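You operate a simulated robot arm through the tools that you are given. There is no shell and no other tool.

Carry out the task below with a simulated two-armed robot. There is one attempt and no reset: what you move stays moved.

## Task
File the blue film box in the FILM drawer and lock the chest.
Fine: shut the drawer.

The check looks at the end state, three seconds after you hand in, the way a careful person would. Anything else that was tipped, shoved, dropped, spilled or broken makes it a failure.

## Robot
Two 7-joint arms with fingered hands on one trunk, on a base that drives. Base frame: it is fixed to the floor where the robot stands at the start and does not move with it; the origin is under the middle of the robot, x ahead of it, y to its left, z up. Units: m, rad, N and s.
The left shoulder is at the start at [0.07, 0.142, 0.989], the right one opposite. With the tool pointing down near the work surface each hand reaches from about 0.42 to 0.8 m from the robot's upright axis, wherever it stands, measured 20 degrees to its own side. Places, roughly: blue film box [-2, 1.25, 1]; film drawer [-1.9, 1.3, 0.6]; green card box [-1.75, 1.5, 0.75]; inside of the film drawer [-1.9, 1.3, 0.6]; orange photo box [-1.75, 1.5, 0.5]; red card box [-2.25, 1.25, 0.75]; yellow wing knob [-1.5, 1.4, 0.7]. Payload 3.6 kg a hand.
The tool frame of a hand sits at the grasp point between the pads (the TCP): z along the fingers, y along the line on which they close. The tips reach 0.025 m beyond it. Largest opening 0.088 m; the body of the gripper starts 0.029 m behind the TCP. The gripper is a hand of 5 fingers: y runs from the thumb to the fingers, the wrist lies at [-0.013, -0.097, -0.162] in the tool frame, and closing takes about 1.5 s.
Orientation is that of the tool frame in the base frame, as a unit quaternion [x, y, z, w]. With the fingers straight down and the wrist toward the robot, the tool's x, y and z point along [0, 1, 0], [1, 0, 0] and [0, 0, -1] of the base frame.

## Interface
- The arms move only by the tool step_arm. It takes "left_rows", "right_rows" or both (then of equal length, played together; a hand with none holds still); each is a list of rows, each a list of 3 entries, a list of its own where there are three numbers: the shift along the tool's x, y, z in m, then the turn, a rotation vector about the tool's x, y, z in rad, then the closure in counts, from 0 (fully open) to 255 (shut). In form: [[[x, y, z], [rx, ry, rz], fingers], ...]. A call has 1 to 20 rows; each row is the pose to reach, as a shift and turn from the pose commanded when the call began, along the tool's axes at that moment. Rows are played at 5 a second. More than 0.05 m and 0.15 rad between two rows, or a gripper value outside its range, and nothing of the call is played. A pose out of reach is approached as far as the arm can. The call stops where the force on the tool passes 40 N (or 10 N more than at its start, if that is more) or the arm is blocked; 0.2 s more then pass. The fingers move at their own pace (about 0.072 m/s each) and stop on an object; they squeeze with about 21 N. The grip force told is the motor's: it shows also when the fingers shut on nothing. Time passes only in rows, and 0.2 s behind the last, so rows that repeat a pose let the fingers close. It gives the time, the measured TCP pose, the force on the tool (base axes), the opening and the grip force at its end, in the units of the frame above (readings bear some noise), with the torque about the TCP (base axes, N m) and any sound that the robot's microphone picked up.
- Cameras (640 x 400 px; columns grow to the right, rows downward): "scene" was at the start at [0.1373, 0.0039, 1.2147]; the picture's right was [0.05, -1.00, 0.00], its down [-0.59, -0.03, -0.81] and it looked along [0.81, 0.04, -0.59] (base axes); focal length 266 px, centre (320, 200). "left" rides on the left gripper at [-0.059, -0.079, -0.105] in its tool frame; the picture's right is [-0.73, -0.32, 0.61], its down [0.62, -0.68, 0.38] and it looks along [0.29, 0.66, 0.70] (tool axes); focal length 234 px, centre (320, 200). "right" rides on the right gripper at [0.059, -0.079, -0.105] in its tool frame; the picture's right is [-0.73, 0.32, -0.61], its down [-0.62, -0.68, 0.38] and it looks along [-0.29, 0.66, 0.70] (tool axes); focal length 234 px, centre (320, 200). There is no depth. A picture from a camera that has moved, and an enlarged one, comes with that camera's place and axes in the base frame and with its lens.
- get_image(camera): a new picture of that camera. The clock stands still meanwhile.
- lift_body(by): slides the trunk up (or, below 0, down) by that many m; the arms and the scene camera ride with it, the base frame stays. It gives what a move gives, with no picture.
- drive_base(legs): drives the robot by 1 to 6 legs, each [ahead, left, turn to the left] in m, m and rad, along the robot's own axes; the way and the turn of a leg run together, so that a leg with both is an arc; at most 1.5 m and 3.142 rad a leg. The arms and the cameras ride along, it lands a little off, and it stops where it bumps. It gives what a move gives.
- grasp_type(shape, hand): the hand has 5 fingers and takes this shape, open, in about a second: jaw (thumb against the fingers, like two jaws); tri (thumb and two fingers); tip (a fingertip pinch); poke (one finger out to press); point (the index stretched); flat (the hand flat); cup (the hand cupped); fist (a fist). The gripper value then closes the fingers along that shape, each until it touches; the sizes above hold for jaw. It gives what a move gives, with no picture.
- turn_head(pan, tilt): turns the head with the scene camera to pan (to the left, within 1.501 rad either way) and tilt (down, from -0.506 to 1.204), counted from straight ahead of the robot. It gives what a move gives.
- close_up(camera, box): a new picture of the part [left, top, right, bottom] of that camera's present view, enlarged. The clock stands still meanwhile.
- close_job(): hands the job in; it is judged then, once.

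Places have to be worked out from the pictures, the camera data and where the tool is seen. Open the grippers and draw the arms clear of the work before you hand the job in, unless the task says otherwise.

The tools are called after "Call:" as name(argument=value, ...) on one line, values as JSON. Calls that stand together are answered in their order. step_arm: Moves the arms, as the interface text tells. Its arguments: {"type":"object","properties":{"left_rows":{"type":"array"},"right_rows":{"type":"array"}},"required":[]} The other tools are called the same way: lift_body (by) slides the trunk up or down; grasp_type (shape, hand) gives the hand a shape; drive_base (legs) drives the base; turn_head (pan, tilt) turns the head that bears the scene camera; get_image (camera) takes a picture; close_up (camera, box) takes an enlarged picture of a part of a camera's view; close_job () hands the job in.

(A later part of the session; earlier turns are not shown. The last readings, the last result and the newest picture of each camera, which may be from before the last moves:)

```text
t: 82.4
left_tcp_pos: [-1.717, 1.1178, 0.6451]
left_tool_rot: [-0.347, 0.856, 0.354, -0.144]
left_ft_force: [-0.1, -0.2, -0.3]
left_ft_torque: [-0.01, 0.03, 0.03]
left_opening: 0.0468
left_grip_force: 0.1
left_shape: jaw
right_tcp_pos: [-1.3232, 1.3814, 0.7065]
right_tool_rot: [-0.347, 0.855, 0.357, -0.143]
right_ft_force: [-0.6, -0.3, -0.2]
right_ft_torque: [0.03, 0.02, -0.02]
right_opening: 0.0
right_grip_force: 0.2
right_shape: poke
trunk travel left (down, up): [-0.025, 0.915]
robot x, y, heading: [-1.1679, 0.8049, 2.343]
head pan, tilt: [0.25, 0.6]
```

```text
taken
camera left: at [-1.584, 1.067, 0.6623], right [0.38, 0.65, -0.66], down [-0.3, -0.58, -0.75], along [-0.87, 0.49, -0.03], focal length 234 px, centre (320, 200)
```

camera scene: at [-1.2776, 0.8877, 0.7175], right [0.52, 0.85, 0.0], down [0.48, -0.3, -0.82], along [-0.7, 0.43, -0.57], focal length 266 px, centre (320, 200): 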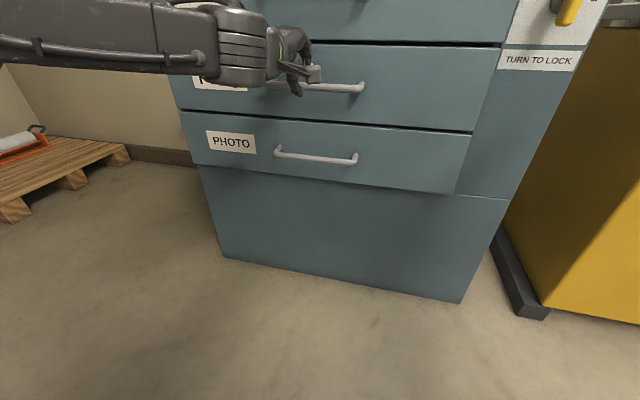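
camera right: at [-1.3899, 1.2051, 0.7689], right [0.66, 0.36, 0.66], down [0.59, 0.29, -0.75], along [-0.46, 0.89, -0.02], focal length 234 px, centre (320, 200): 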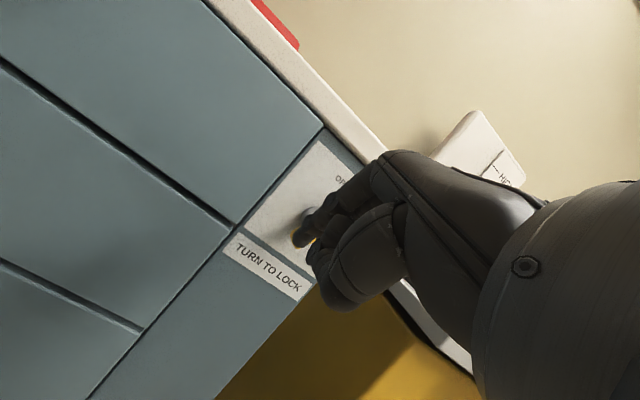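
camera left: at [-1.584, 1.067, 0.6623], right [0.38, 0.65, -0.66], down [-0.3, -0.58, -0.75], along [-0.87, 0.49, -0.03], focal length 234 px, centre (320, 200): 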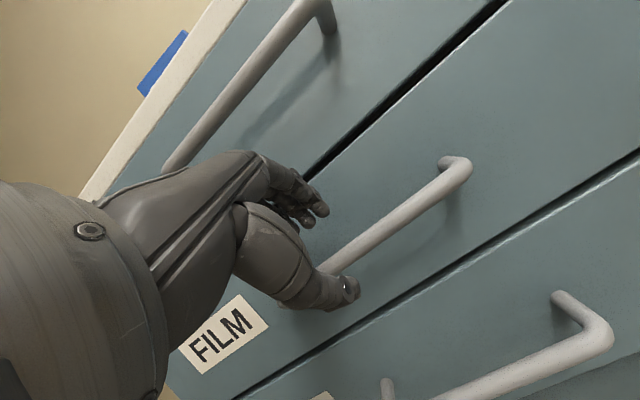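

The left hand reached the pre-grasp. Comparing the handle's corner in the left wrist view, the drawer fronts stand about 2 cm proud of the body, so the bar is at z≈0.606, about 5.9 cm along the tool axis. I approach along it to within a centimetre.

Call:
step_arm(left_rows=[[[-0.004, 0.0015, 0.016], [0, 0, 0], 120], [[-0.008, 0.0025, 0.032], [0, 0, 0], 120], [[-0.01, 0.0035, 0.049], [0, 0, 0], 120], [[-0.01, 0.0035, 0.049], [0, 0, 0], 120]])

Call:
get_image(camera="left")

Call:
close_up(camera="scene", box=[220, 20, 380, 120])

```text
t: 83.4
left_tcp_pos: [-1.7338, 1.1535, 0.6108]
left_tool_rot: [-0.346, 0.856, 0.355, -0.143]
left_ft_force: [-0.7, 0.1, -0.9]
left_ft_torque: [0.02, 0.0, -0.01]
left_opening: 0.047
left_grip_force: 0.0
left_shape: jaw
right_tcp_pos: [-1.3233, 1.3819, 0.7073]
right_tool_rot: [-0.348, 0.855, 0.357, -0.143]
right_ft_force: [-0.1, 0.0, -0.4]
right_ft_torque: [0.0, 0.01, 0.01]
right_opening: 0.0001
right_grip_force: 0.0
right_shape: poke
trunk travel left (down, up): [-0.025, 0.915]
robot x, y, heading: [-1.1653, 0.8064, 2.342]
head pan, tilt: [0.25, 0.6]
```

```text
taken
camera left: at [-1.6017, 1.1012, 0.6282], right [0.38, 0.65, -0.66], down [-0.3, -0.59, -0.75], along [-0.87, 0.49, -0.03], focal length 234 px, centre (320, 200)
```

left: 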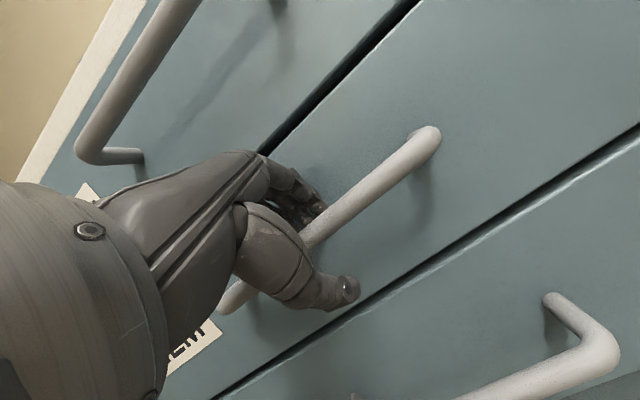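

```text
4.00 times, centred on (300, 70) of scene
camera zoom: at [-1.2777, 0.8877, 0.7175], right [0.52, 0.85, 0.0], down [0.48, -0.3, -0.82], along [-0.7, 0.43, -0.57], focal length 1064 px, centre (400, 720)
```

zoom: 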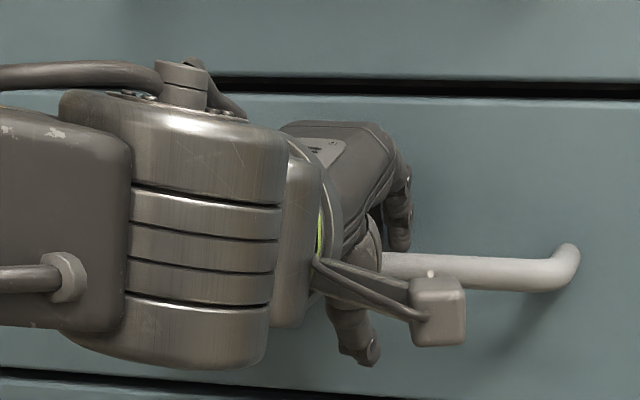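

The bar now lies between the fingers above and the thumb below. I close the hand on it.

Call:
step_arm(left_rows=[[[0, 0, 0], [0, 0, 0], 160], [[0, 0, 0], [0, 0, 0], 200], [[0, 0, 0], [0, 0, 0], 255], [[0, 0, 0], [0, 0, 0], 255], [[0, 0, 0], [0, 0, 0], 255], [[0, 0, 0], [0, 0, 0], 255], [[0, 0, 0], [0, 0, 0], 255]])

Call:
get_image(camera="left")

```text
t: 85.0
left_tcp_pos: [-1.7346, 1.1541, 0.61]
left_tool_rot: [-0.347, 0.856, 0.354, -0.144]
left_ft_force: [-1.6, 1.6, -3.1]
left_ft_torque: [-0.05, 0.07, -0.07]
left_opening: 0.0002
left_grip_force: 21.3
left_shape: jaw
right_tcp_pos: [-1.3252, 1.3829, 0.7059]
right_tool_rot: [-0.348, 0.856, 0.356, -0.142]
right_ft_force: [-1.0, 0.1, -0.2]
right_ft_torque: [0.02, 0.04, 0.02]
right_opening: 0.0
right_grip_force: 0.1
right_shape: poke
trunk travel left (down, up): [-0.025, 0.915]
robot x, y, heading: [-1.1637, 0.8088, 2.341]
head pan, tilt: [0.25, 0.6]
```

```text
taken
camera left: at [-1.602, 1.1014, 0.6277], right [0.38, 0.65, -0.66], down [-0.3, -0.59, -0.75], along [-0.87, 0.49, -0.03], focal length 234 px, centre (320, 200)
```

left: 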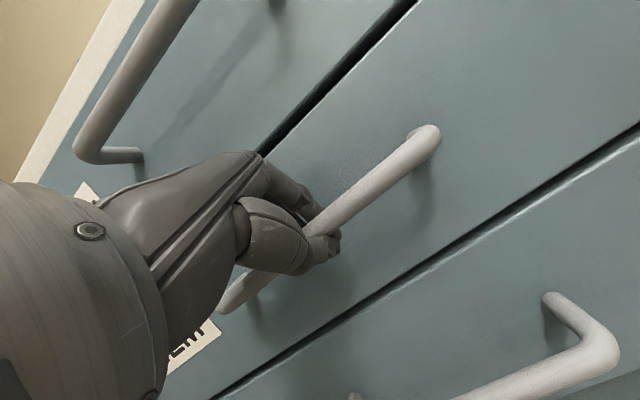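

The opening reads zero while the bar is between the digits, so either they hook around it or they closed beside it. I pull back gently 3 cm and watch the force and the picture.

Call:
step_arm(left_rows=[[[0, -0.0071, -0.0071], [0, 0, 0], 255], [[0, -0.0141, -0.0141], [0, 0, 0], 255], [[0, -0.0212, -0.0212], [0, 0, 0], 255], [[0, -0.0212, -0.0212], [0, 0, 0], 255]])

Call:
get_image(camera="left")

Call:
get_image(camera="scene")

```text
t: 86.0
left_tcp_pos: [-1.7117, 1.1304, 0.6103]
left_tool_rot: [-0.347, 0.857, 0.354, -0.144]
left_ft_force: [-3.2, -1.1, -6.2]
left_ft_torque: [-0.08, 0.03, -0.06]
left_opening: 0.0001
left_grip_force: 21.1
left_shape: jaw
right_tcp_pos: [-1.3248, 1.3828, 0.7062]
right_tool_rot: [-0.348, 0.855, 0.356, -0.143]
right_ft_force: [1.0, -0.5, -0.2]
right_ft_torque: [-0.02, 0.03, 0.0]
right_opening: 0.0002
right_grip_force: 0.0
right_shape: poke
trunk travel left (down, up): [-0.025, 0.915]
robot x, y, heading: [-1.1654, 0.8074, 2.34]
head pan, tilt: [0.25, 0.6]
```

```text
taken
camera left: at [-1.5792, 1.0787, 0.6276], right [0.38, 0.65, -0.66], down [-0.3, -0.59, -0.75], along [-0.87, 0.48, -0.03], focal length 234 px, centre (320, 200)
```

left: 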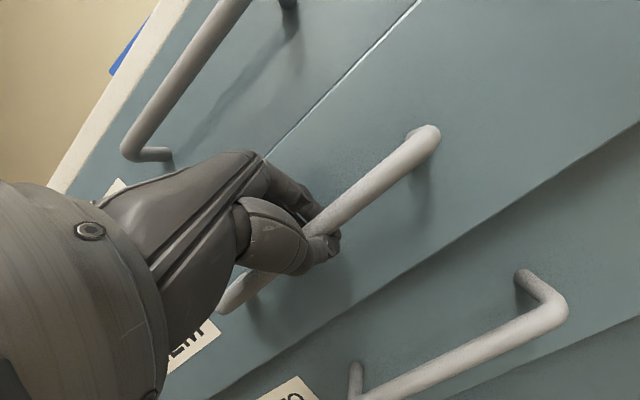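

```text
taken
camera scene: at [-1.2783, 0.8878, 0.7173], right [0.52, 0.85, 0.0], down [0.48, -0.3, -0.82], along [-0.7, 0.43, -0.57], focal length 266 px, centre (320, 200)
```

scene: 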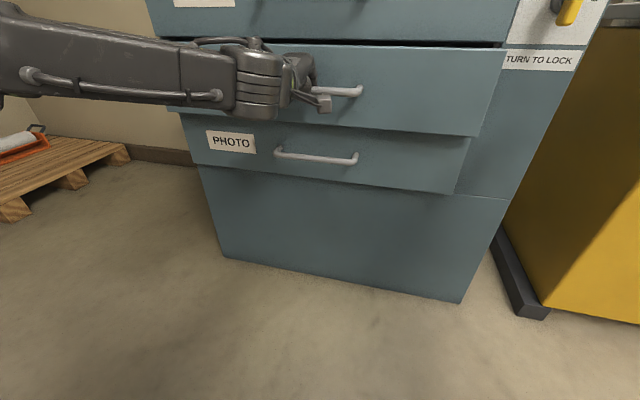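

The FILM drawer slid out 3 cm with the hand, so the chest is unlocked and the grip holds. I pull it further by backing the base off 0.22 m.

Call:
drive_base(legs=[[-0.22, 0.0, 0]])

Call:
get_image(camera="scene")

Call:
get_image(camera="left")

```text
t: 87.7
left_tcp_pos: [-1.5589, 0.9747, 0.6102]
left_tool_rot: [-0.347, 0.857, 0.354, -0.143]
left_ft_force: [1.1, -0.2, -8.0]
left_ft_torque: [-0.04, 0.04, -0.09]
left_opening: 0.0
left_grip_force: 21.3
left_shape: jaw
right_tcp_pos: [-1.1735, 1.2246, 0.7068]
right_tool_rot: [-0.347, 0.856, 0.355, -0.143]
right_ft_force: [0.6, 0.0, 0.6]
right_ft_torque: [0.02, 0.01, -0.01]
right_opening: 0.0
right_grip_force: 0.0
right_shape: poke
trunk travel left (down, up): [-0.025, 0.915]
robot x, y, heading: [-1.0145, 0.6502, 2.342]
head pan, tilt: [0.25, 0.6]
```

```text
taken
camera scene: at [-1.1263, 0.7311, 0.7174], right [0.52, 0.85, 0.0], down [0.48, -0.3, -0.82], along [-0.7, 0.43, -0.57], focal length 266 px, centre (320, 200)
```

scene: 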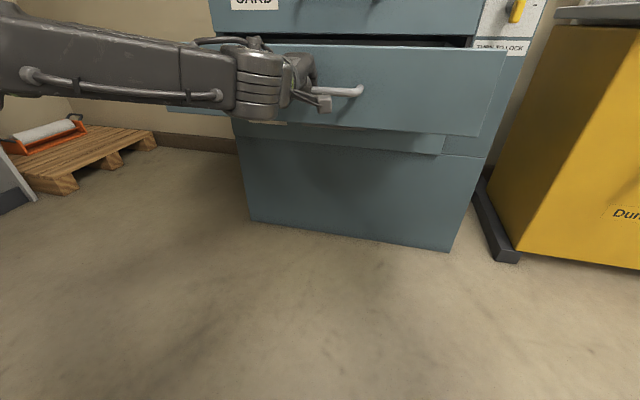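

```text
taken
camera left: at [-1.427, 0.9222, 0.6278], right [0.38, 0.65, -0.66], down [-0.3, -0.59, -0.75], along [-0.87, 0.49, -0.03], focal length 234 px, centre (320, 200)
```

left: 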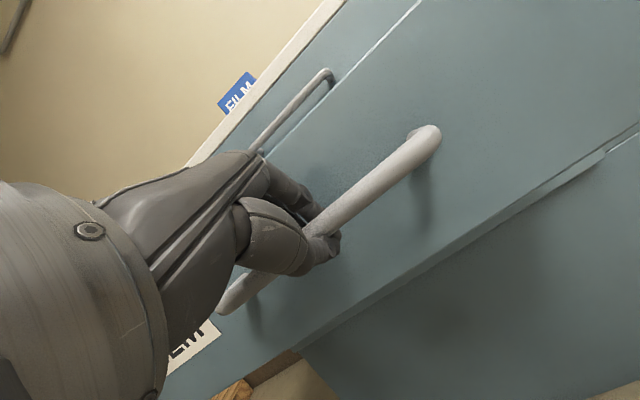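

The drawer is out about 25 cm. I open the hand only part-way, to avoid pressing on the drawer face, and withdraw along the tool axis.

Call:
step_arm(left_rows=[[[0, 0, 0], [0, 0, 0], 200], [[0, 0, 0], [0, 0, 0], 120], [[0, 0, 0], [0, 0, 0], 120], [[0, 0, 0], [0, 0, 0], 120], [[0, 0, 0], [0, 0, 0], 120], [[0, 0, -0.02], [0, 0, 0], 120], [[0, 0, -0.05], [0, 0, 0], 120], [[0, 0, -0.08], [0, 0, 0], 120], [[0, 0, -0.11], [0, 0, 0], 60]])

Call:
get_image(camera="scene")

Call:
get_image(camera="left")

```text
t: 89.7
left_tcp_pos: [-1.5022, 0.9206, 0.6931]
left_tool_rot: [-0.346, 0.857, 0.355, -0.143]
left_ft_force: [-0.2, 0.2, 0.3]
left_ft_torque: [0.04, -0.01, 0.0]
left_opening: 0.0668
left_grip_force: 0.0
left_shape: jaw
right_tcp_pos: [-1.1713, 1.2253, 0.7066]
right_tool_rot: [-0.347, 0.856, 0.357, -0.142]
right_ft_force: [0.4, -0.7, -0.3]
right_ft_torque: [-0.02, 0.01, -0.02]
right_opening: 0.0
right_grip_force: 0.1
right_shape: poke
trunk travel left (down, up): [-0.025, 0.915]
robot x, y, heading: [-1.0158, 0.6504, 2.333]
head pan, tilt: [0.25, 0.6]
```

```text
taken
camera scene: at [-1.1257, 0.7308, 0.7175], right [0.52, 0.85, 0.0], down [0.48, -0.3, -0.82], along [-0.7, 0.43, -0.57], focal length 266 px, centre (320, 200)
```

scene: 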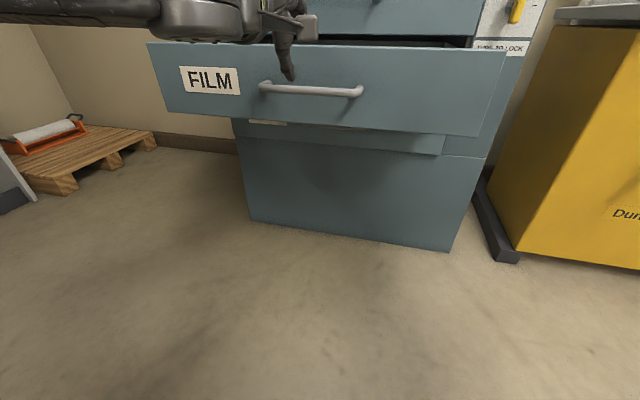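

```text
taken
camera left: at [-1.3705, 0.8685, 0.7095], right [0.38, 0.65, -0.66], down [-0.3, -0.59, -0.75], along [-0.87, 0.49, -0.03], focal length 234 px, centre (320, 200)
```

left: 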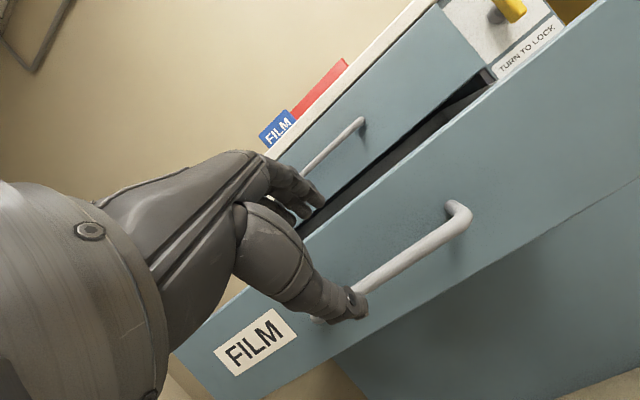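

The drawer stays open on its own. Next comes the box on top: I raise the trunk 0.45 m, turn the left hand back to pointing straight down, and open it.

Call:
lift_body(by=0.45)

Call:
step_arm(left_rows=[[[0, 0, 0], [0.131, 0, 0], 0], [[0, 0, 0], [0.262, 0, 0], 0], [[0, 0, 0], [0.393, 0, 0], 0], [[0, 0, 0], [0.523, 0, 0], 0], [[0, 0, 0], [0.654, 0, 0], 0], [[0, 0, 0], [0.785, 0, 0], 0], [[0, 0, 0], [0.785, 0, 0], 0]])

Call:
turn_head(pan=0.0, tilt=0.75)

Call:
get_image(camera="scene")

```text
refused: 0.45 is not a number from -0.4 to 0.4
```

```text
t: 91.3
left_tcp_pos: [-1.5072, 0.9016, 0.673]
left_tool_rot: [-0.375, 0.927, 0.0, 0.0]
left_ft_force: [0.2, 0.4, -0.5]
left_ft_torque: [0.02, 0.01, 0.04]
left_opening: 0.0878
left_grip_force: 0.2
left_shape: jaw
left hand out of reach, approached as far as the arm can: row 6, 7
right_tcp_pos: [-1.1715, 1.2238, 0.7052]
right_tool_rot: [-0.347, 0.855, 0.357, -0.143]
right_ft_force: [0.4, 0.0, -0.3]
right_ft_torque: [-0.04, -0.04, -0.01]
right_opening: 0.0
right_grip_force: 0.1
right_shape: poke
trunk travel left (down, up): [-0.025, 0.915]
robot x, y, heading: [-1.0148, 0.6473, 2.344]
head pan, tilt: [0.25, 0.6]
```

```text
t: 92.0
left_tcp_pos: [-1.508, 0.9006, 0.6726]
left_tool_rot: [-0.374, 0.927, 0.001, 0.0]
left_ft_force: [0.9, -0.6, 0.6]
left_ft_torque: [-0.01, -0.02, 0.02]
left_opening: 0.0878
left_grip_force: 0.0
left_shape: jaw
right_tcp_pos: [-1.1718, 1.2252, 0.7066]
right_tool_rot: [-0.348, 0.855, 0.357, -0.144]
right_ft_force: [-0.6, 0.4, 0.5]
right_ft_torque: [-0.03, -0.04, 0.01]
right_opening: 0.0
right_grip_force: 0.0
right_shape: poke
trunk travel left (down, up): [-0.025, 0.915]
robot x, y, heading: [-1.015, 0.6504, 2.338]
head pan, tilt: [0.0, 0.75]
```

```text
taken
camera scene: at [-1.1082, 0.7439, 0.7047], right [0.72, 0.7, 0.0], down [0.47, -0.49, -0.73], along [-0.51, 0.53, -0.68], focal length 266 px, centre (320, 200)
```

scene: 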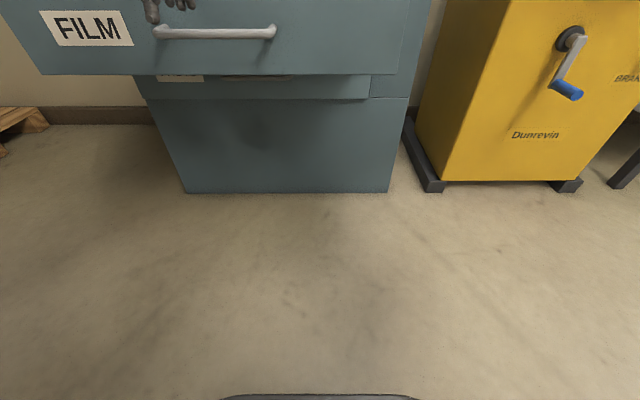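

The lift was refused because one call is limited to 0.4 m; the hand turned down without touching anything. I raise by 0.4 m now and drive forward 0.26 m toward the box.

Call:
lift_body(by=0.4)

Call:
drive_base(legs=[[0.26, 0.0, 0]])

Call:
get_image(camera="scene")

Call:
get_image(camera="left")

```text
t: 95.9
left_tcp_pos: [-1.508, 0.9007, 1.0731]
left_tool_rot: [-0.375, 0.927, 0.001, 0.001]
left_ft_force: [0.7, -0.7, 0.0]
left_ft_torque: [0.04, 0.0, 0.02]
left_opening: 0.0877
left_grip_force: 0.0
left_shape: jaw
right_tcp_pos: [-1.1719, 1.2257, 1.1072]
right_tool_rot: [-0.347, 0.856, 0.356, -0.142]
right_ft_force: [-0.2, -0.4, 0.4]
right_ft_torque: [0.01, 0.02, 0.03]
right_opening: 0.0001
right_grip_force: 0.0
right_shape: poke
trunk travel left (down, up): [-0.425, 0.515]
robot x, y, heading: [-1.0131, 0.6514, 2.333]
head pan, tilt: [0.0, 0.75]
```

```text
t: 97.7
left_tcp_pos: [-1.6862, 1.0878, 1.0718]
left_tool_rot: [-0.374, 0.927, 0.001, 0.0]
left_ft_force: [-0.8, 0.5, -0.2]
left_ft_torque: [0.02, -0.01, -0.01]
left_opening: 0.0879
left_grip_force: 0.1
left_shape: jaw
right_tcp_pos: [-1.3477, 1.4115, 1.1077]
right_tool_rot: [-0.346, 0.856, 0.356, -0.141]
right_ft_force: [-0.8, 0.0, -0.8]
right_ft_torque: [0.03, -0.04, 0.05]
right_opening: 0.0003
right_grip_force: 0.1
right_shape: poke
trunk travel left (down, up): [-0.425, 0.515]
robot x, y, heading: [-1.1949, 0.8363, 2.336]
head pan, tilt: [0.0, 0.75]
```

```text
taken
camera scene: at [-1.2863, 0.9293, 1.1045], right [0.72, 0.69, 0.0], down [0.47, -0.49, -0.73], along [-0.51, 0.53, -0.68], focal length 266 px, centre (320, 200)
```

scene: 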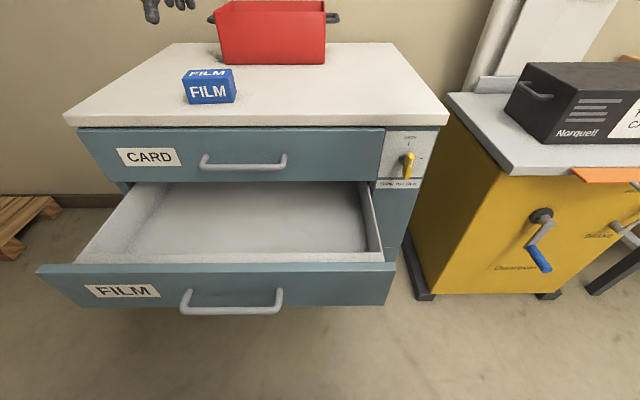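

```text
taken
camera left: at [-1.588, 1.071, 1.1755], right [0.75, 0.27, -0.61], down [0.02, -0.92, -0.39], along [-0.66, 0.27, -0.69], focal length 234 px, centre (320, 200)
```

left: 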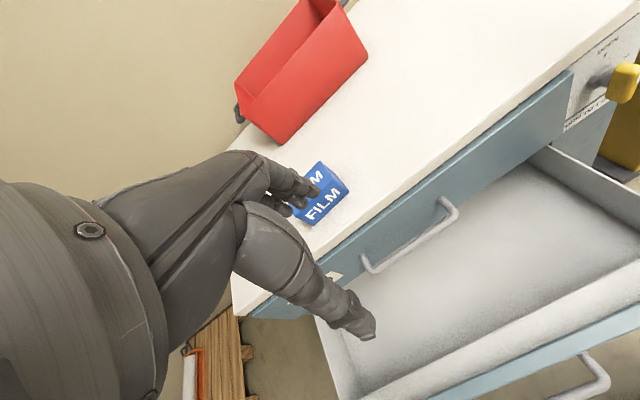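

The drawer is open and empty, the box stands untouched, and the knob is upright. I enlarge the box and the drawer for exact positions.

Call:
close_up(camera="scene", box=[160, 50, 260, 120])

Call:
close_up(camera="scene", box=[30, 160, 430, 330])

```text
5.71 times, centred on (210, 85) of scene
camera zoom: at [-1.2863, 0.9293, 1.1045], right [0.72, 0.69, 0.0], down [0.47, -0.49, -0.73], along [-0.51, 0.53, -0.68], focal length 1520 px, centre (949, 857)
```

zoom: 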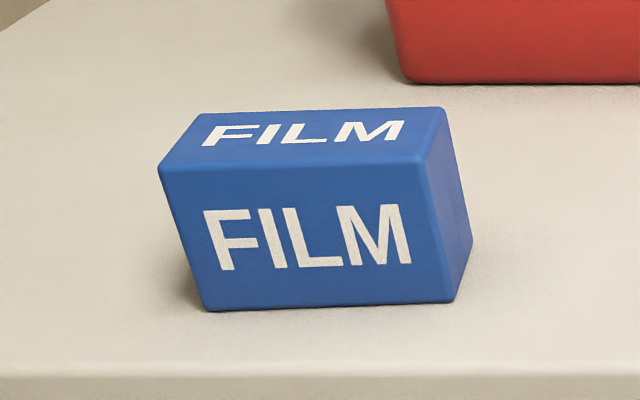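

```text
1.60 times, centred on (230, 245) of scene
camera zoom: at [-1.2863, 0.9293, 1.1045], right [0.72, 0.69, 0.0], down [0.47, -0.49, -0.73], along [-0.51, 0.53, -0.68], focal length 426 px, centre (464, 128)
```

zoom: 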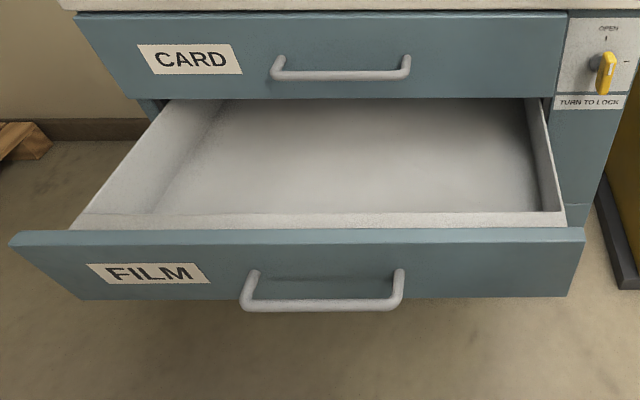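

From this view the box centre is at about [-1.882, 1.199, 0.886], turned roughly 0.09 rad to the left, with its top at 0.912. I bring the open left hand over it, turned to match, with tips still above the box top.

Call:
step_arm(left_rows=[[[0.013, 0.0431, 0], [0, 0, -0.018], 0], [[0.0257, 0.0863, 0], [0, 0, -0.036], 0], [[0.0386, 0.1294, 0], [0, 0, -0.054], 0], [[0.0514, 0.1726, 0], [0, 0, -0.072], 0], [[0.0643, 0.2157, 0], [0, 0, -0.09], 0], [[0.0643, 0.2157, 0.045], [0, 0, -0.09], 0], [[0.0643, 0.2157, 0.085], [0, 0, -0.09], 0], [[0.0643, 0.2157, 0.115], [0, 0, -0.09], 0], [[0.0643, 0.2157, 0.115], [0, 0, -0.09], 0]])

Call:
get_image(camera="scene")

Call:
get_image(camera="left")

```text
t: 99.7
left_tcp_pos: [-1.8496, 1.1406, 0.937]
left_tool_rot: [-0.414, 0.91, 0.006, -0.001]
left_ft_force: [1.5, -3.0, 19.8]
left_ft_torque: [0.59, 0.96, 0.08]
left_opening: 0.0874
left_grip_force: 0.1
left_shape: jaw
left hand out of reach, approached as far as the arm can: row 1, 2, 3, 4, 5, 6, 7, 8, 9
right_tcp_pos: [-1.3448, 1.408, 1.1088]
right_tool_rot: [-0.346, 0.855, 0.358, -0.144]
right_ft_force: [0.1, 0.2, -0.5]
right_ft_torque: [0.0, -0.02, 0.01]
right_opening: 0.0
right_grip_force: 0.1
right_shape: poke
trunk travel left (down, up): [-0.425, 0.515]
robot x, y, heading: [-1.1944, 0.8316, 2.336]
head pan, tilt: [0.0, 0.75]
```

```text
taken
camera scene: at [-1.2827, 0.9267, 1.1055], right [0.72, 0.69, 0.0], down [0.47, -0.49, -0.73], along [-0.51, 0.53, -0.68], focal length 266 px, centre (320, 200)
```

scene: 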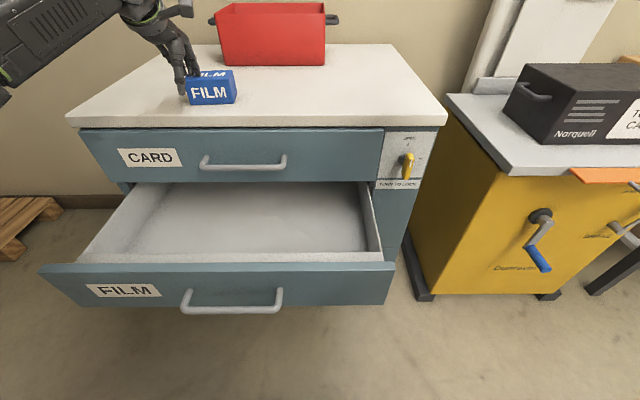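

```text
taken
camera left: at [-1.7512, 1.1328, 1.0399], right [0.72, 0.34, -0.61], down [0.1, -0.91, -0.39], along [-0.69, 0.22, -0.69], focal length 234 px, centre (320, 200)
```

left: 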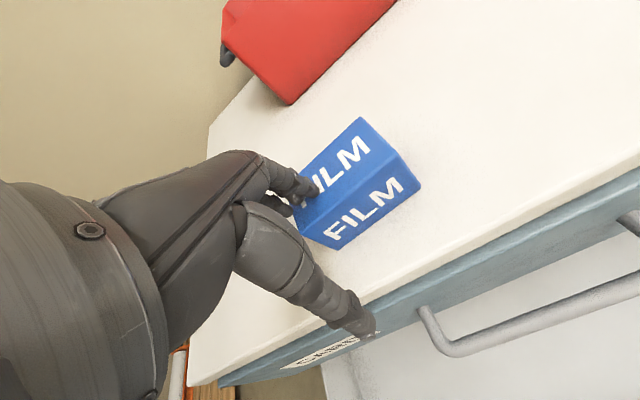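

The arm could not reach that far in this posture and the fingers came down on the front edge of the box top (20 N up). I lift straight up at once.

Call:
step_arm(left_rows=[[[0, 0, -0.02], [0, 0, 0], 0], [[0, 0, -0.045], [0, 0, 0], 0], [[0, 0, -0.075], [0, 0, 0], 0]])

Call:
close_up(camera="scene", box=[160, 50, 260, 120])

Call:
get_image(camera="left")

```text
t: 100.5
left_tcp_pos: [-1.8389, 1.1177, 0.9927]
left_tool_rot: [-0.415, 0.91, 0.002, 0.001]
left_ft_force: [-0.2, -0.2, -1.5]
left_ft_torque: [0.01, 0.0, -0.02]
left_opening: 0.0879
left_grip_force: 0.1
left_shape: jaw
left hand out of reach, approached as far as the arm can: row 1, 2, 3
right_tcp_pos: [-1.3474, 1.4093, 1.1087]
right_tool_rot: [-0.346, 0.856, 0.357, -0.142]
right_ft_force: [0.6, 0.3, -0.1]
right_ft_torque: [-0.03, -0.01, 0.02]
right_opening: 0.0003
right_grip_force: 0.0
right_shape: poke
trunk travel left (down, up): [-0.425, 0.515]
robot x, y, heading: [-1.1979, 0.8307, 2.338]
head pan, tilt: [0.0, 0.75]
```

```text
5.71 times, centred on (210, 85) of scene
camera zoom: at [-1.2853, 0.9283, 1.1047], right [0.72, 0.69, 0.0], down [0.47, -0.49, -0.73], along [-0.51, 0.53, -0.68], focal length 1520 px, centre (949, 857)
```

zoom: 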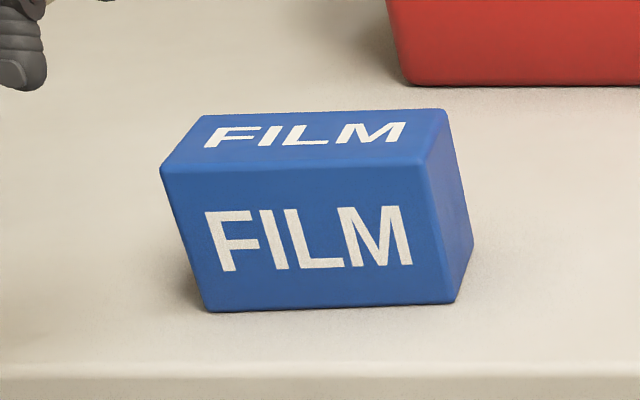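

```text
taken
camera left: at [-1.742, 1.1099, 1.0965], right [0.72, 0.34, -0.61], down [0.1, -0.92, -0.39], along [-0.69, 0.21, -0.69], focal length 234 px, centre (320, 200)
```

left: 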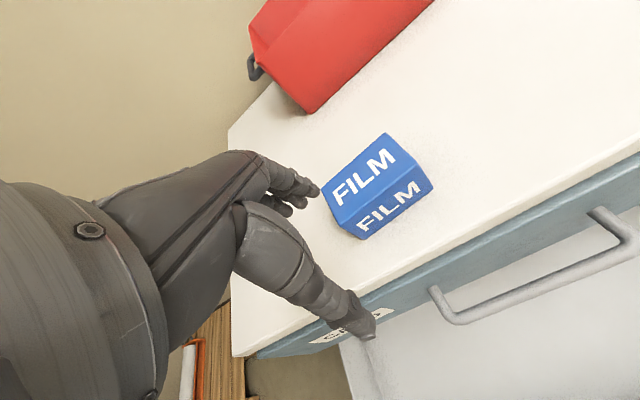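

The box did not shift. For a downward-pointing hand the wrist was too high relative to the shoulder, so I raise the trunk 0.14 m. That puts the wrist near shoulder height, where the reach is longest.

Call:
lift_body(by=0.14)

Call:
step_arm(left_rows=[[[0, 0, 0.03], [0, 0, 0], 0], [[0, 0, 0.07], [0, 0, 0], 0], [[0, 0, 0.1], [0, 0, 0], 0], [[0, 0, 0.13], [0, 0, 0], 0], [[0, 0, 0.13], [0, 0, 0], 0]])

```text
t: 102.2
left_tcp_pos: [-1.8404, 1.1182, 1.1327]
left_tool_rot: [-0.415, 0.91, 0.002, 0.001]
left_ft_force: [0.8, 0.1, -0.2]
left_ft_torque: [0.01, -0.01, 0.02]
left_opening: 0.0879
left_grip_force: 0.1
left_shape: jaw
right_tcp_pos: [-1.3484, 1.4107, 1.2458]
right_tool_rot: [-0.346, 0.856, 0.357, -0.142]
right_ft_force: [-0.6, -0.3, 0.0]
right_ft_torque: [0.0, 0.0, 0.01]
right_opening: 0.0
right_grip_force: 0.0
right_shape: poke
trunk travel left (down, up): [-0.565, 0.375]
robot x, y, heading: [-1.191, 0.8321, 2.336]
head pan, tilt: [0.0, 0.75]
```

```text
t: 103.4
left_tcp_pos: [-1.8399, 1.1164, 1.0046]
left_tool_rot: [-0.414, 0.91, 0.002, -0.001]
left_ft_force: [0.7, 0.4, -0.8]
left_ft_torque: [0.0, -0.01, 0.01]
left_opening: 0.0877
left_grip_force: 0.0
left_shape: jaw
right_tcp_pos: [-1.3466, 1.4105, 1.2461]
right_tool_rot: [-0.347, 0.856, 0.356, -0.143]
right_ft_force: [0.8, 0.5, 0.1]
right_ft_torque: [0.03, 0.0, 0.01]
right_opening: 0.0001
right_grip_force: 0.2
right_shape: poke
trunk travel left (down, up): [-0.565, 0.375]
robot x, y, heading: [-1.1915, 0.8329, 2.335]
head pan, tilt: [0.0, 0.75]
```

The hand moves freely now. It still needs 8.45 cm along its own y and −3.4 cm along x to be centred over the box, so I shift it there at a safe height.

Call:
step_arm(left_rows=[[[-0.012, 0.03, 0], [0, 0, 0], 0], [[-0.024, 0.06, 0], [0, 0, 0], 0], [[-0.0343, 0.0845, 0], [0, 0, 0], 0], [[-0.0343, 0.0845, 0], [0, 0, 0], 0]])

Call:
get_image(camera="left")

Call:
get_image(camera="scene")

```text
t: 104.4
left_tcp_pos: [-1.8622, 1.1576, 0.9986]
left_tool_rot: [-0.415, 0.91, 0.001, 0.0]
left_ft_force: [-0.2, -0.3, -0.5]
left_ft_torque: [-0.03, 0.02, 0.02]
left_opening: 0.0878
left_grip_force: 0.1
left_shape: jaw
left hand out of reach, approached as far as the arm can: row 2, 3, 4
right_tcp_pos: [-1.3488, 1.4117, 1.246]
right_tool_rot: [-0.346, 0.856, 0.358, -0.142]
right_ft_force: [-0.4, 0.4, 0.3]
right_ft_torque: [0.0, -0.01, 0.0]
right_opening: 0.0002
right_grip_force: 0.1
right_shape: poke
trunk travel left (down, up): [-0.565, 0.375]
robot x, y, heading: [-1.1913, 0.8339, 2.336]
head pan, tilt: [0.0, 0.75]
```

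```text
taken
camera left: at [-1.7647, 1.1494, 1.1021], right [0.72, 0.34, -0.61], down [0.1, -0.92, -0.39], along [-0.69, 0.22, -0.69], focal length 234 px, centre (320, 200)
```

left: 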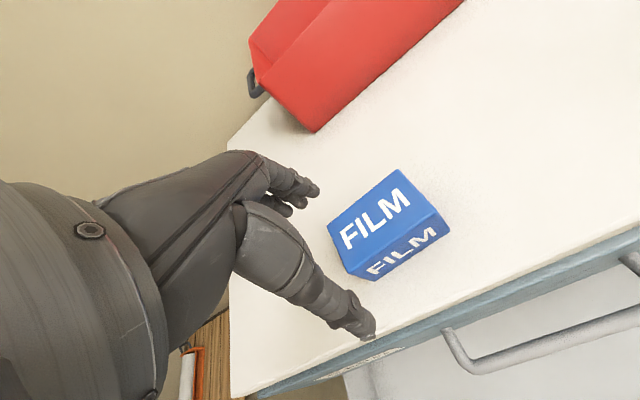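

```text
taken
camera scene: at [-1.2862, 0.9292, 1.2446], right [0.72, 0.69, 0.0], down [0.47, -0.49, -0.73], along [-0.51, 0.53, -0.68], focal length 266 px, centre (320, 200)
```

scene: 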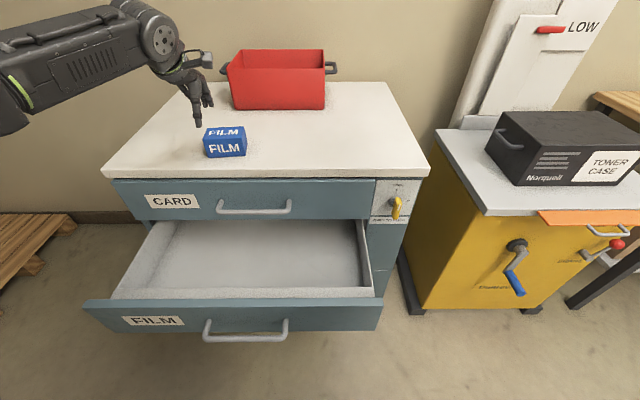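

The forward limit is near 0.70 m here, about 4 cm short. My base front is well behind the open drawer's handle (about 0.23 m against 0.36 m), so I drive 0.055 m closer.

Call:
drive_base(legs=[[0.055, 0.0, 0]])

Call:
get_image(camera="scene")

```text
t: 105.3
left_tcp_pos: [-1.9006, 1.1969, 0.9981]
left_tool_rot: [-0.414, 0.91, 0.003, 0.0]
left_ft_force: [-1.2, 0.2, -0.3]
left_ft_torque: [-0.01, -0.02, 0.04]
left_opening: 0.088
left_grip_force: 0.1
left_shape: jaw
right_tcp_pos: [-1.3864, 1.4497, 1.2462]
right_tool_rot: [-0.347, 0.855, 0.357, -0.144]
right_ft_force: [-0.2, -0.1, 0.1]
right_ft_torque: [0.0, -0.02, -0.01]
right_opening: 0.0
right_grip_force: 0.1
right_shape: poke
trunk travel left (down, up): [-0.565, 0.375]
robot x, y, heading: [-1.2328, 0.8726, 2.339]
head pan, tilt: [0.0, 0.75]
```

```text
taken
camera scene: at [-1.3242, 0.9689, 1.2446], right [0.72, 0.69, 0.0], down [0.47, -0.49, -0.73], along [-0.51, 0.53, -0.68], focal length 266 px, centre (320, 200)
```

scene: 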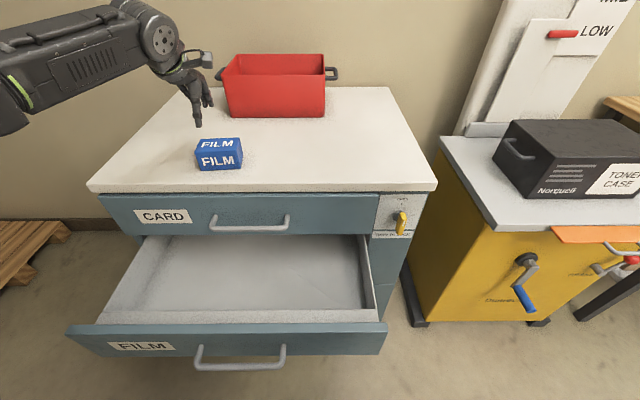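

I zoom once more to fix the box position from this new stance before descending.

Call:
close_up(camera="scene", box=[170, 110, 270, 180])

Call:
get_image(camera="left")

```text
5.71 times, centred on (220, 145) of scene
camera zoom: at [-1.3242, 0.9689, 1.2446], right [0.72, 0.69, 0.0], down [0.47, -0.49, -0.73], along [-0.51, 0.53, -0.68], focal length 1520 px, centre (891, 514)
```

zoom: 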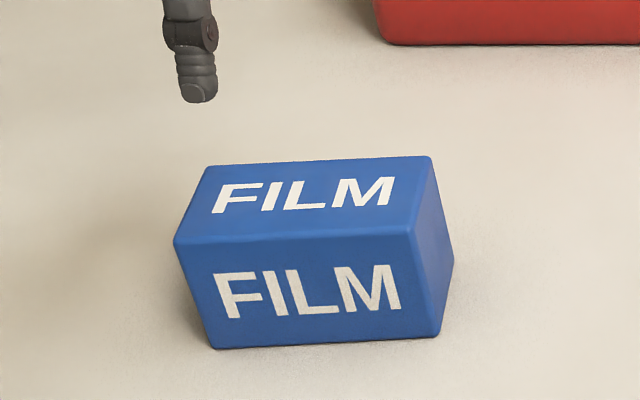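

```text
taken
camera left: at [-1.8027, 1.189, 1.1024], right [0.72, 0.34, -0.61], down [0.1, -0.92, -0.39], along [-0.69, 0.22, -0.69], focal length 234 px, centre (320, 200)
```

left: 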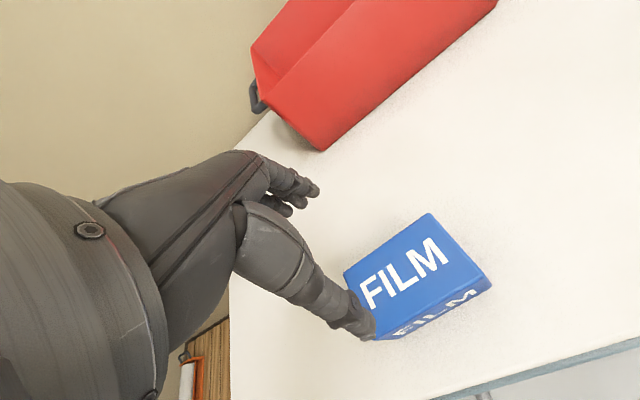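

I zoom in with the left wrist camera to cross-check the box against the TCP.

Call:
close_up(camera="left", box=[320, 190, 520, 350])

```text
2.50 times, centred on (420, 270) of left
camera zoom: at [-1.8027, 1.189, 1.1024], right [0.72, 0.34, -0.61], down [0.1, -0.92, -0.39], along [-0.69, 0.22, -0.69], focal length 585 px, centre (70, 25)
```

zoom: 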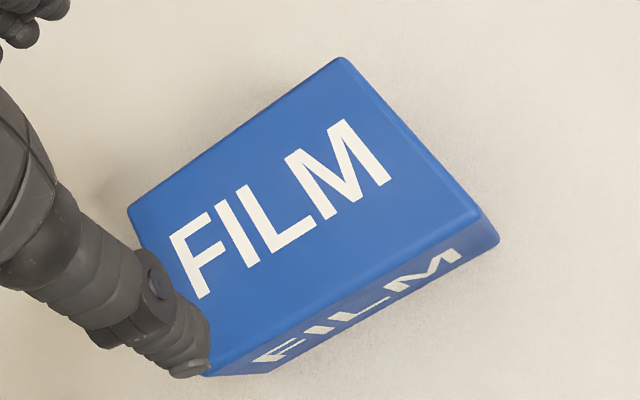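

The wrist view agrees with my estimate to 2 mm: the box centre is at [-1.879, 1.197]. I make the small correction and descend until the fingertips are just above the box top.

Call:
step_arm(left_rows=[[[-0.0143, -0.0162, 0], [0, 0, -0.01], 0], [[-0.0143, -0.0162, 0.025], [0, 0, -0.01], 0], [[-0.0143, -0.0162, 0.05], [0, 0, -0.01], 0], [[-0.0143, -0.0162, 0.05], [0, 0, -0.01], 0]])

Call:
get_image(camera="left")

Call:
close_up(camera="scene", box=[150, 90, 290, 190])

```text
t: 106.3
left_tcp_pos: [-1.8761, 1.1973, 0.9497]
left_tool_rot: [-0.419, 0.908, 0.003, 0.0]
left_ft_force: [-0.4, 0.1, 0.0]
left_ft_torque: [0.0, -0.01, 0.01]
left_opening: 0.0881
left_grip_force: 0.1
left_shape: jaw
right_tcp_pos: [-1.3866, 1.4504, 1.2467]
right_tool_rot: [-0.346, 0.856, 0.357, -0.143]
right_ft_force: [0.2, 0.0, 0.0]
right_ft_torque: [0.0, 0.0, -0.02]
right_opening: 0.0
right_grip_force: 0.1
right_shape: poke
trunk travel left (down, up): [-0.565, 0.375]
robot x, y, heading: [-1.2309, 0.8755, 2.335]
head pan, tilt: [0.0, 0.75]
```

```text
taken
camera left: at [-1.7791, 1.1902, 1.0532], right [0.72, 0.35, -0.61], down [0.11, -0.91, -0.39], along [-0.69, 0.21, -0.69], focal length 234 px, centre (320, 200)
```

left: 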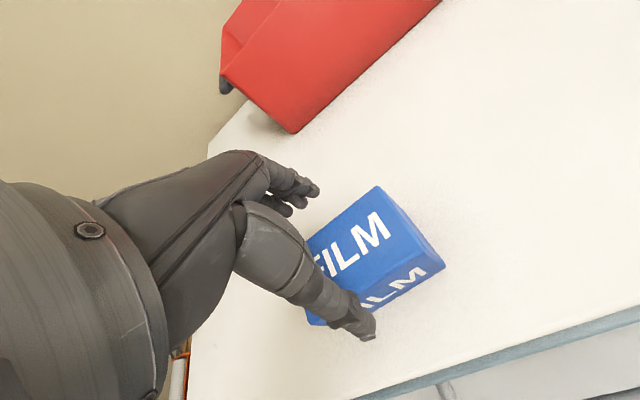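

```text
4.00 times, centred on (220, 140) of scene
camera zoom: at [-1.3238, 0.9684, 1.2447], right [0.72, 0.69, 0.0], down [0.47, -0.49, -0.73], along [-0.51, 0.53, -0.68], focal length 1064 px, centre (720, 440)
```

zoom: 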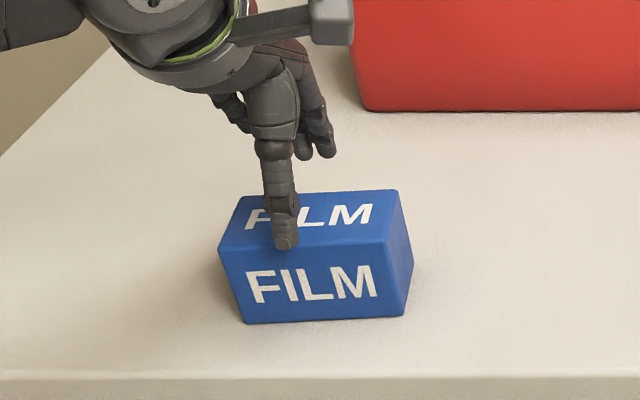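

Thumb and fingers straddle the box with over 1 cm clearance on each side, by my projection. I descend to z≈0.897, so that the tips stay just above the table top.

Call:
step_arm(left_rows=[[[0.001, 0.001, 0.02], [0, 0, 0], 0], [[0.002, 0.002, 0.04], [0, 0, 0], 0], [[0.002, 0.002, 0.0525], [0, 0, 0], 0], [[0.002, 0.002, 0.0525], [0, 0, 0], 0]])

Call:
close_up(camera="scene", box=[150, 90, 290, 190])

Call:
get_image(camera="left")

```text
t: 107.3
left_tcp_pos: [-1.8805, 1.1963, 0.8971]
left_tool_rot: [-0.419, 0.908, 0.003, -0.001]
left_ft_force: [0.6, -0.7, 2.1]
left_ft_torque: [-0.03, -0.03, 0.0]
left_opening: 0.088
left_grip_force: 0.0
left_shape: jaw
right_tcp_pos: [-1.3848, 1.4502, 1.2475]
right_tool_rot: [-0.347, 0.855, 0.357, -0.143]
right_ft_force: [0.2, 0.7, 0.1]
right_ft_torque: [0.04, -0.01, 0.0]
right_opening: 0.0
right_grip_force: 0.2
right_shape: poke
trunk travel left (down, up): [-0.565, 0.375]
robot x, y, heading: [-1.2294, 0.8736, 2.338]
head pan, tilt: [0.0, 0.75]
```

```text
4.00 times, centred on (220, 140) of scene
camera zoom: at [-1.3238, 0.9683, 1.2447], right [0.72, 0.69, 0.0], down [0.47, -0.49, -0.73], along [-0.51, 0.53, -0.68], focal length 1064 px, centre (720, 440)
```

zoom: 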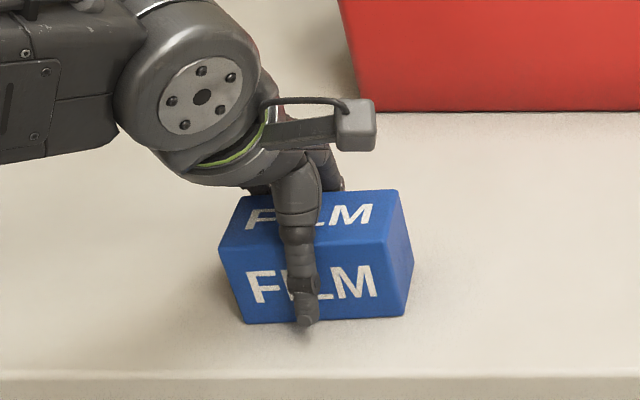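

```text
taken
camera left: at [-1.7825, 1.19, 1.0006], right [0.71, 0.35, -0.61], down [0.11, -0.91, -0.39], along [-0.69, 0.21, -0.69], focal length 234 px, centre (320, 200)
```

left: 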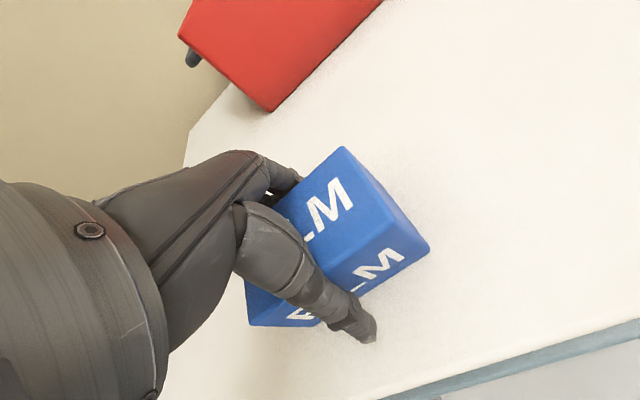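

The thumb is in front of the box and the fingers are behind it. I rise 4 mm off the table and close.

Call:
step_arm(left_rows=[[[0, 0, -0.004], [0, 0, 0], 0], [[0, 0, -0.004], [0, 0, 0], 60], [[0, 0, -0.004], [0, 0, 0], 120], [[0, 0, -0.004], [0, 0, 0], 180], [[0, 0, -0.004], [0, 0, 0], 255], [[0, 0, -0.004], [0, 0, 0], 255], [[0, 0, -0.004], [0, 0, 0], 255], [[0, 0, -0.004], [0, 0, 0], 255]])

Call:
close_up(camera="scene", box=[150, 90, 290, 190])

```text
t: 109.2
left_tcp_pos: [-1.8821, 1.1968, 0.901]
left_tool_rot: [-0.42, 0.908, 0.003, 0.0]
left_ft_force: [-0.3, 0.0, -0.4]
left_ft_torque: [0.0, 0.06, -0.04]
left_opening: 0.0546
left_grip_force: 21.1
left_shape: jaw
right_tcp_pos: [-1.3871, 1.4488, 1.2466]
right_tool_rot: [-0.346, 0.856, 0.357, -0.142]
right_ft_force: [0.2, -0.3, 0.2]
right_ft_torque: [-0.02, -0.02, 0.0]
right_opening: 0.0
right_grip_force: 0.1
right_shape: poke
trunk travel left (down, up): [-0.565, 0.375]
robot x, y, heading: [-1.2298, 0.8723, 2.334]
head pan, tilt: [0.0, 0.75]
```

```text
4.00 times, centred on (220, 140) of scene
camera zoom: at [-1.3243, 0.9687, 1.2446], right [0.72, 0.69, 0.0], down [0.47, -0.49, -0.73], along [-0.51, 0.53, -0.68], focal length 1064 px, centre (720, 440)
```

zoom: 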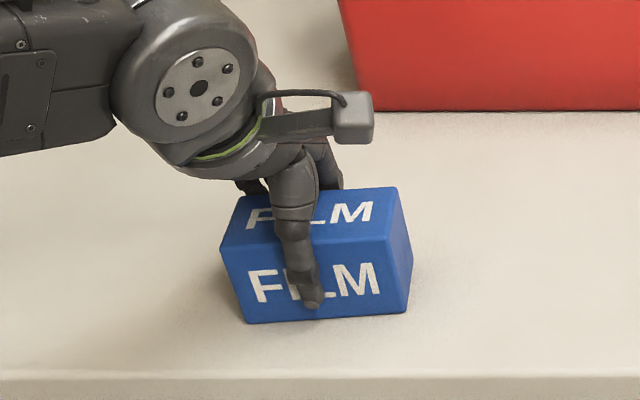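

The grip holds at a 5.5 cm opening with 21 N. I lift the box with the trunk by 0.1 m, straight up off the table.

Call:
lift_body(by=0.1)

Call:
get_image(camera="scene")

Call:
close_up(camera="scene", box=[60, 200, 460, 400])

```text
t: 110.5
left_tcp_pos: [-1.8814, 1.197, 0.9995]
left_tool_rot: [-0.419, 0.908, 0.002, 0.0]
left_ft_force: [0.3, 0.6, -2.5]
left_ft_torque: [0.02, -0.04, -0.03]
left_opening: 0.0542
left_grip_force: 20.5
left_shape: jaw
right_tcp_pos: [-1.3874, 1.4504, 1.3471]
right_tool_rot: [-0.347, 0.855, 0.357, -0.143]
right_ft_force: [-0.8, 0.2, -0.7]
right_ft_torque: [-0.07, -0.01, -0.03]
right_opening: 0.0
right_grip_force: 0.0
right_shape: poke
trunk travel left (down, up): [-0.665, 0.275]
robot x, y, heading: [-1.2309, 0.8744, 2.338]
head pan, tilt: [0.0, 0.75]
```

```text
taken
camera scene: at [-1.3248, 0.969, 1.3445], right [0.72, 0.69, 0.0], down [0.47, -0.49, -0.73], along [-0.51, 0.53, -0.68], focal length 266 px, centre (320, 200)
```

scene: 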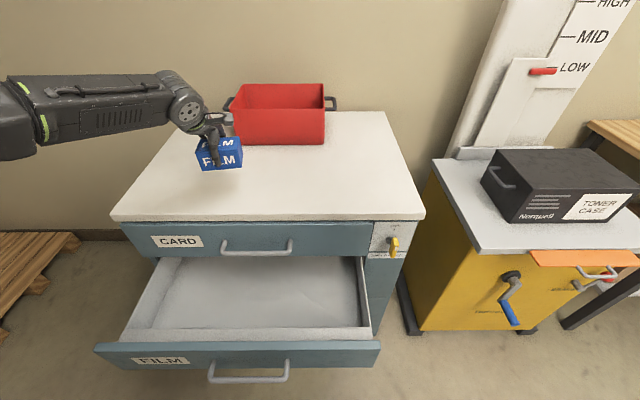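

```text
1.60 times, centred on (260, 300) of scene
camera zoom: at [-1.3248, 0.969, 1.3445], right [0.72, 0.69, 0.0], down [0.47, -0.49, -0.73], along [-0.51, 0.53, -0.68], focal length 426 px, centre (416, 40)
```

zoom: 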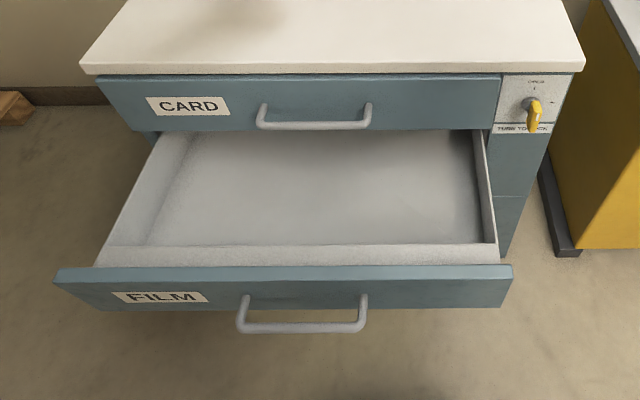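

The box is held level and clear. The drawer's usable opening runs between its inner front wall and the CARD handle, so I pull the hand straight back 0.215 m at this height to sit over that gap, squaring it with the chest.

Call:
step_arm(left_rows=[[[0.0042, -0.0428, 0], [0, 0, 0.019], 255], [[0.0085, -0.0857, 0], [0, 0, 0.038], 255], [[0.0127, -0.1285, 0], [0, 0, 0.057], 255], [[0.017, -0.1714, 0], [0, 0, 0.076], 255], [[0.0212, -0.2142, 0], [0, 0, 0.095], 255], [[0.0212, -0.2142, 0], [0, 0, 0.095], 255]])

Call:
get_image(camera="scene")

Call:
get_image(camera="left")

```text
t: 111.9
left_tcp_pos: [-1.7342, 1.0429, 1.0023]
left_tool_rot: [-0.375, 0.927, 0.002, 0.0]
left_ft_force: [0.1, 0.4, -2.5]
left_ft_torque: [0.01, 0.0, -0.02]
left_opening: 0.0544
left_grip_force: 21.3
left_shape: jaw
right_tcp_pos: [-1.3871, 1.4509, 1.3459]
right_tool_rot: [-0.345, 0.856, 0.357, -0.142]
right_ft_force: [-0.3, 0.1, 0.5]
right_ft_torque: [-0.02, 0.04, -0.01]
right_opening: 0.0001
right_grip_force: 0.1
right_shape: poke
trunk travel left (down, up): [-0.665, 0.275]
robot x, y, heading: [-1.2308, 0.8765, 2.335]
head pan, tilt: [0.0, 0.75]
```

```text
taken
camera scene: at [-1.3249, 0.9697, 1.3445], right [0.72, 0.69, 0.0], down [0.47, -0.49, -0.73], along [-0.51, 0.53, -0.68], focal length 266 px, centre (320, 200)
```

scene: 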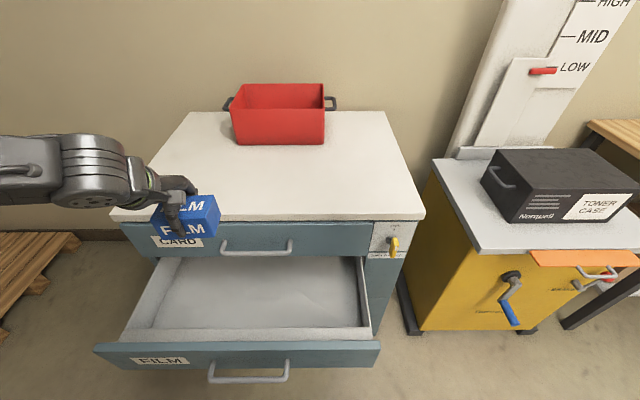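

```text
taken
camera left: at [-1.6363, 1.0271, 1.1068], right [0.75, 0.28, -0.61], down [0.03, -0.92, -0.39], along [-0.67, 0.27, -0.69], focal length 234 px, centre (320, 200)
```

left: 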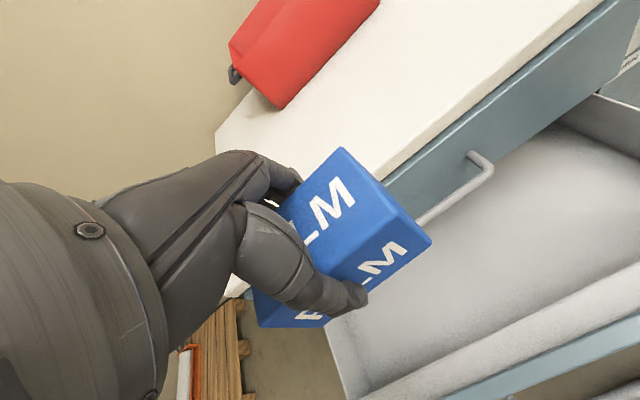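

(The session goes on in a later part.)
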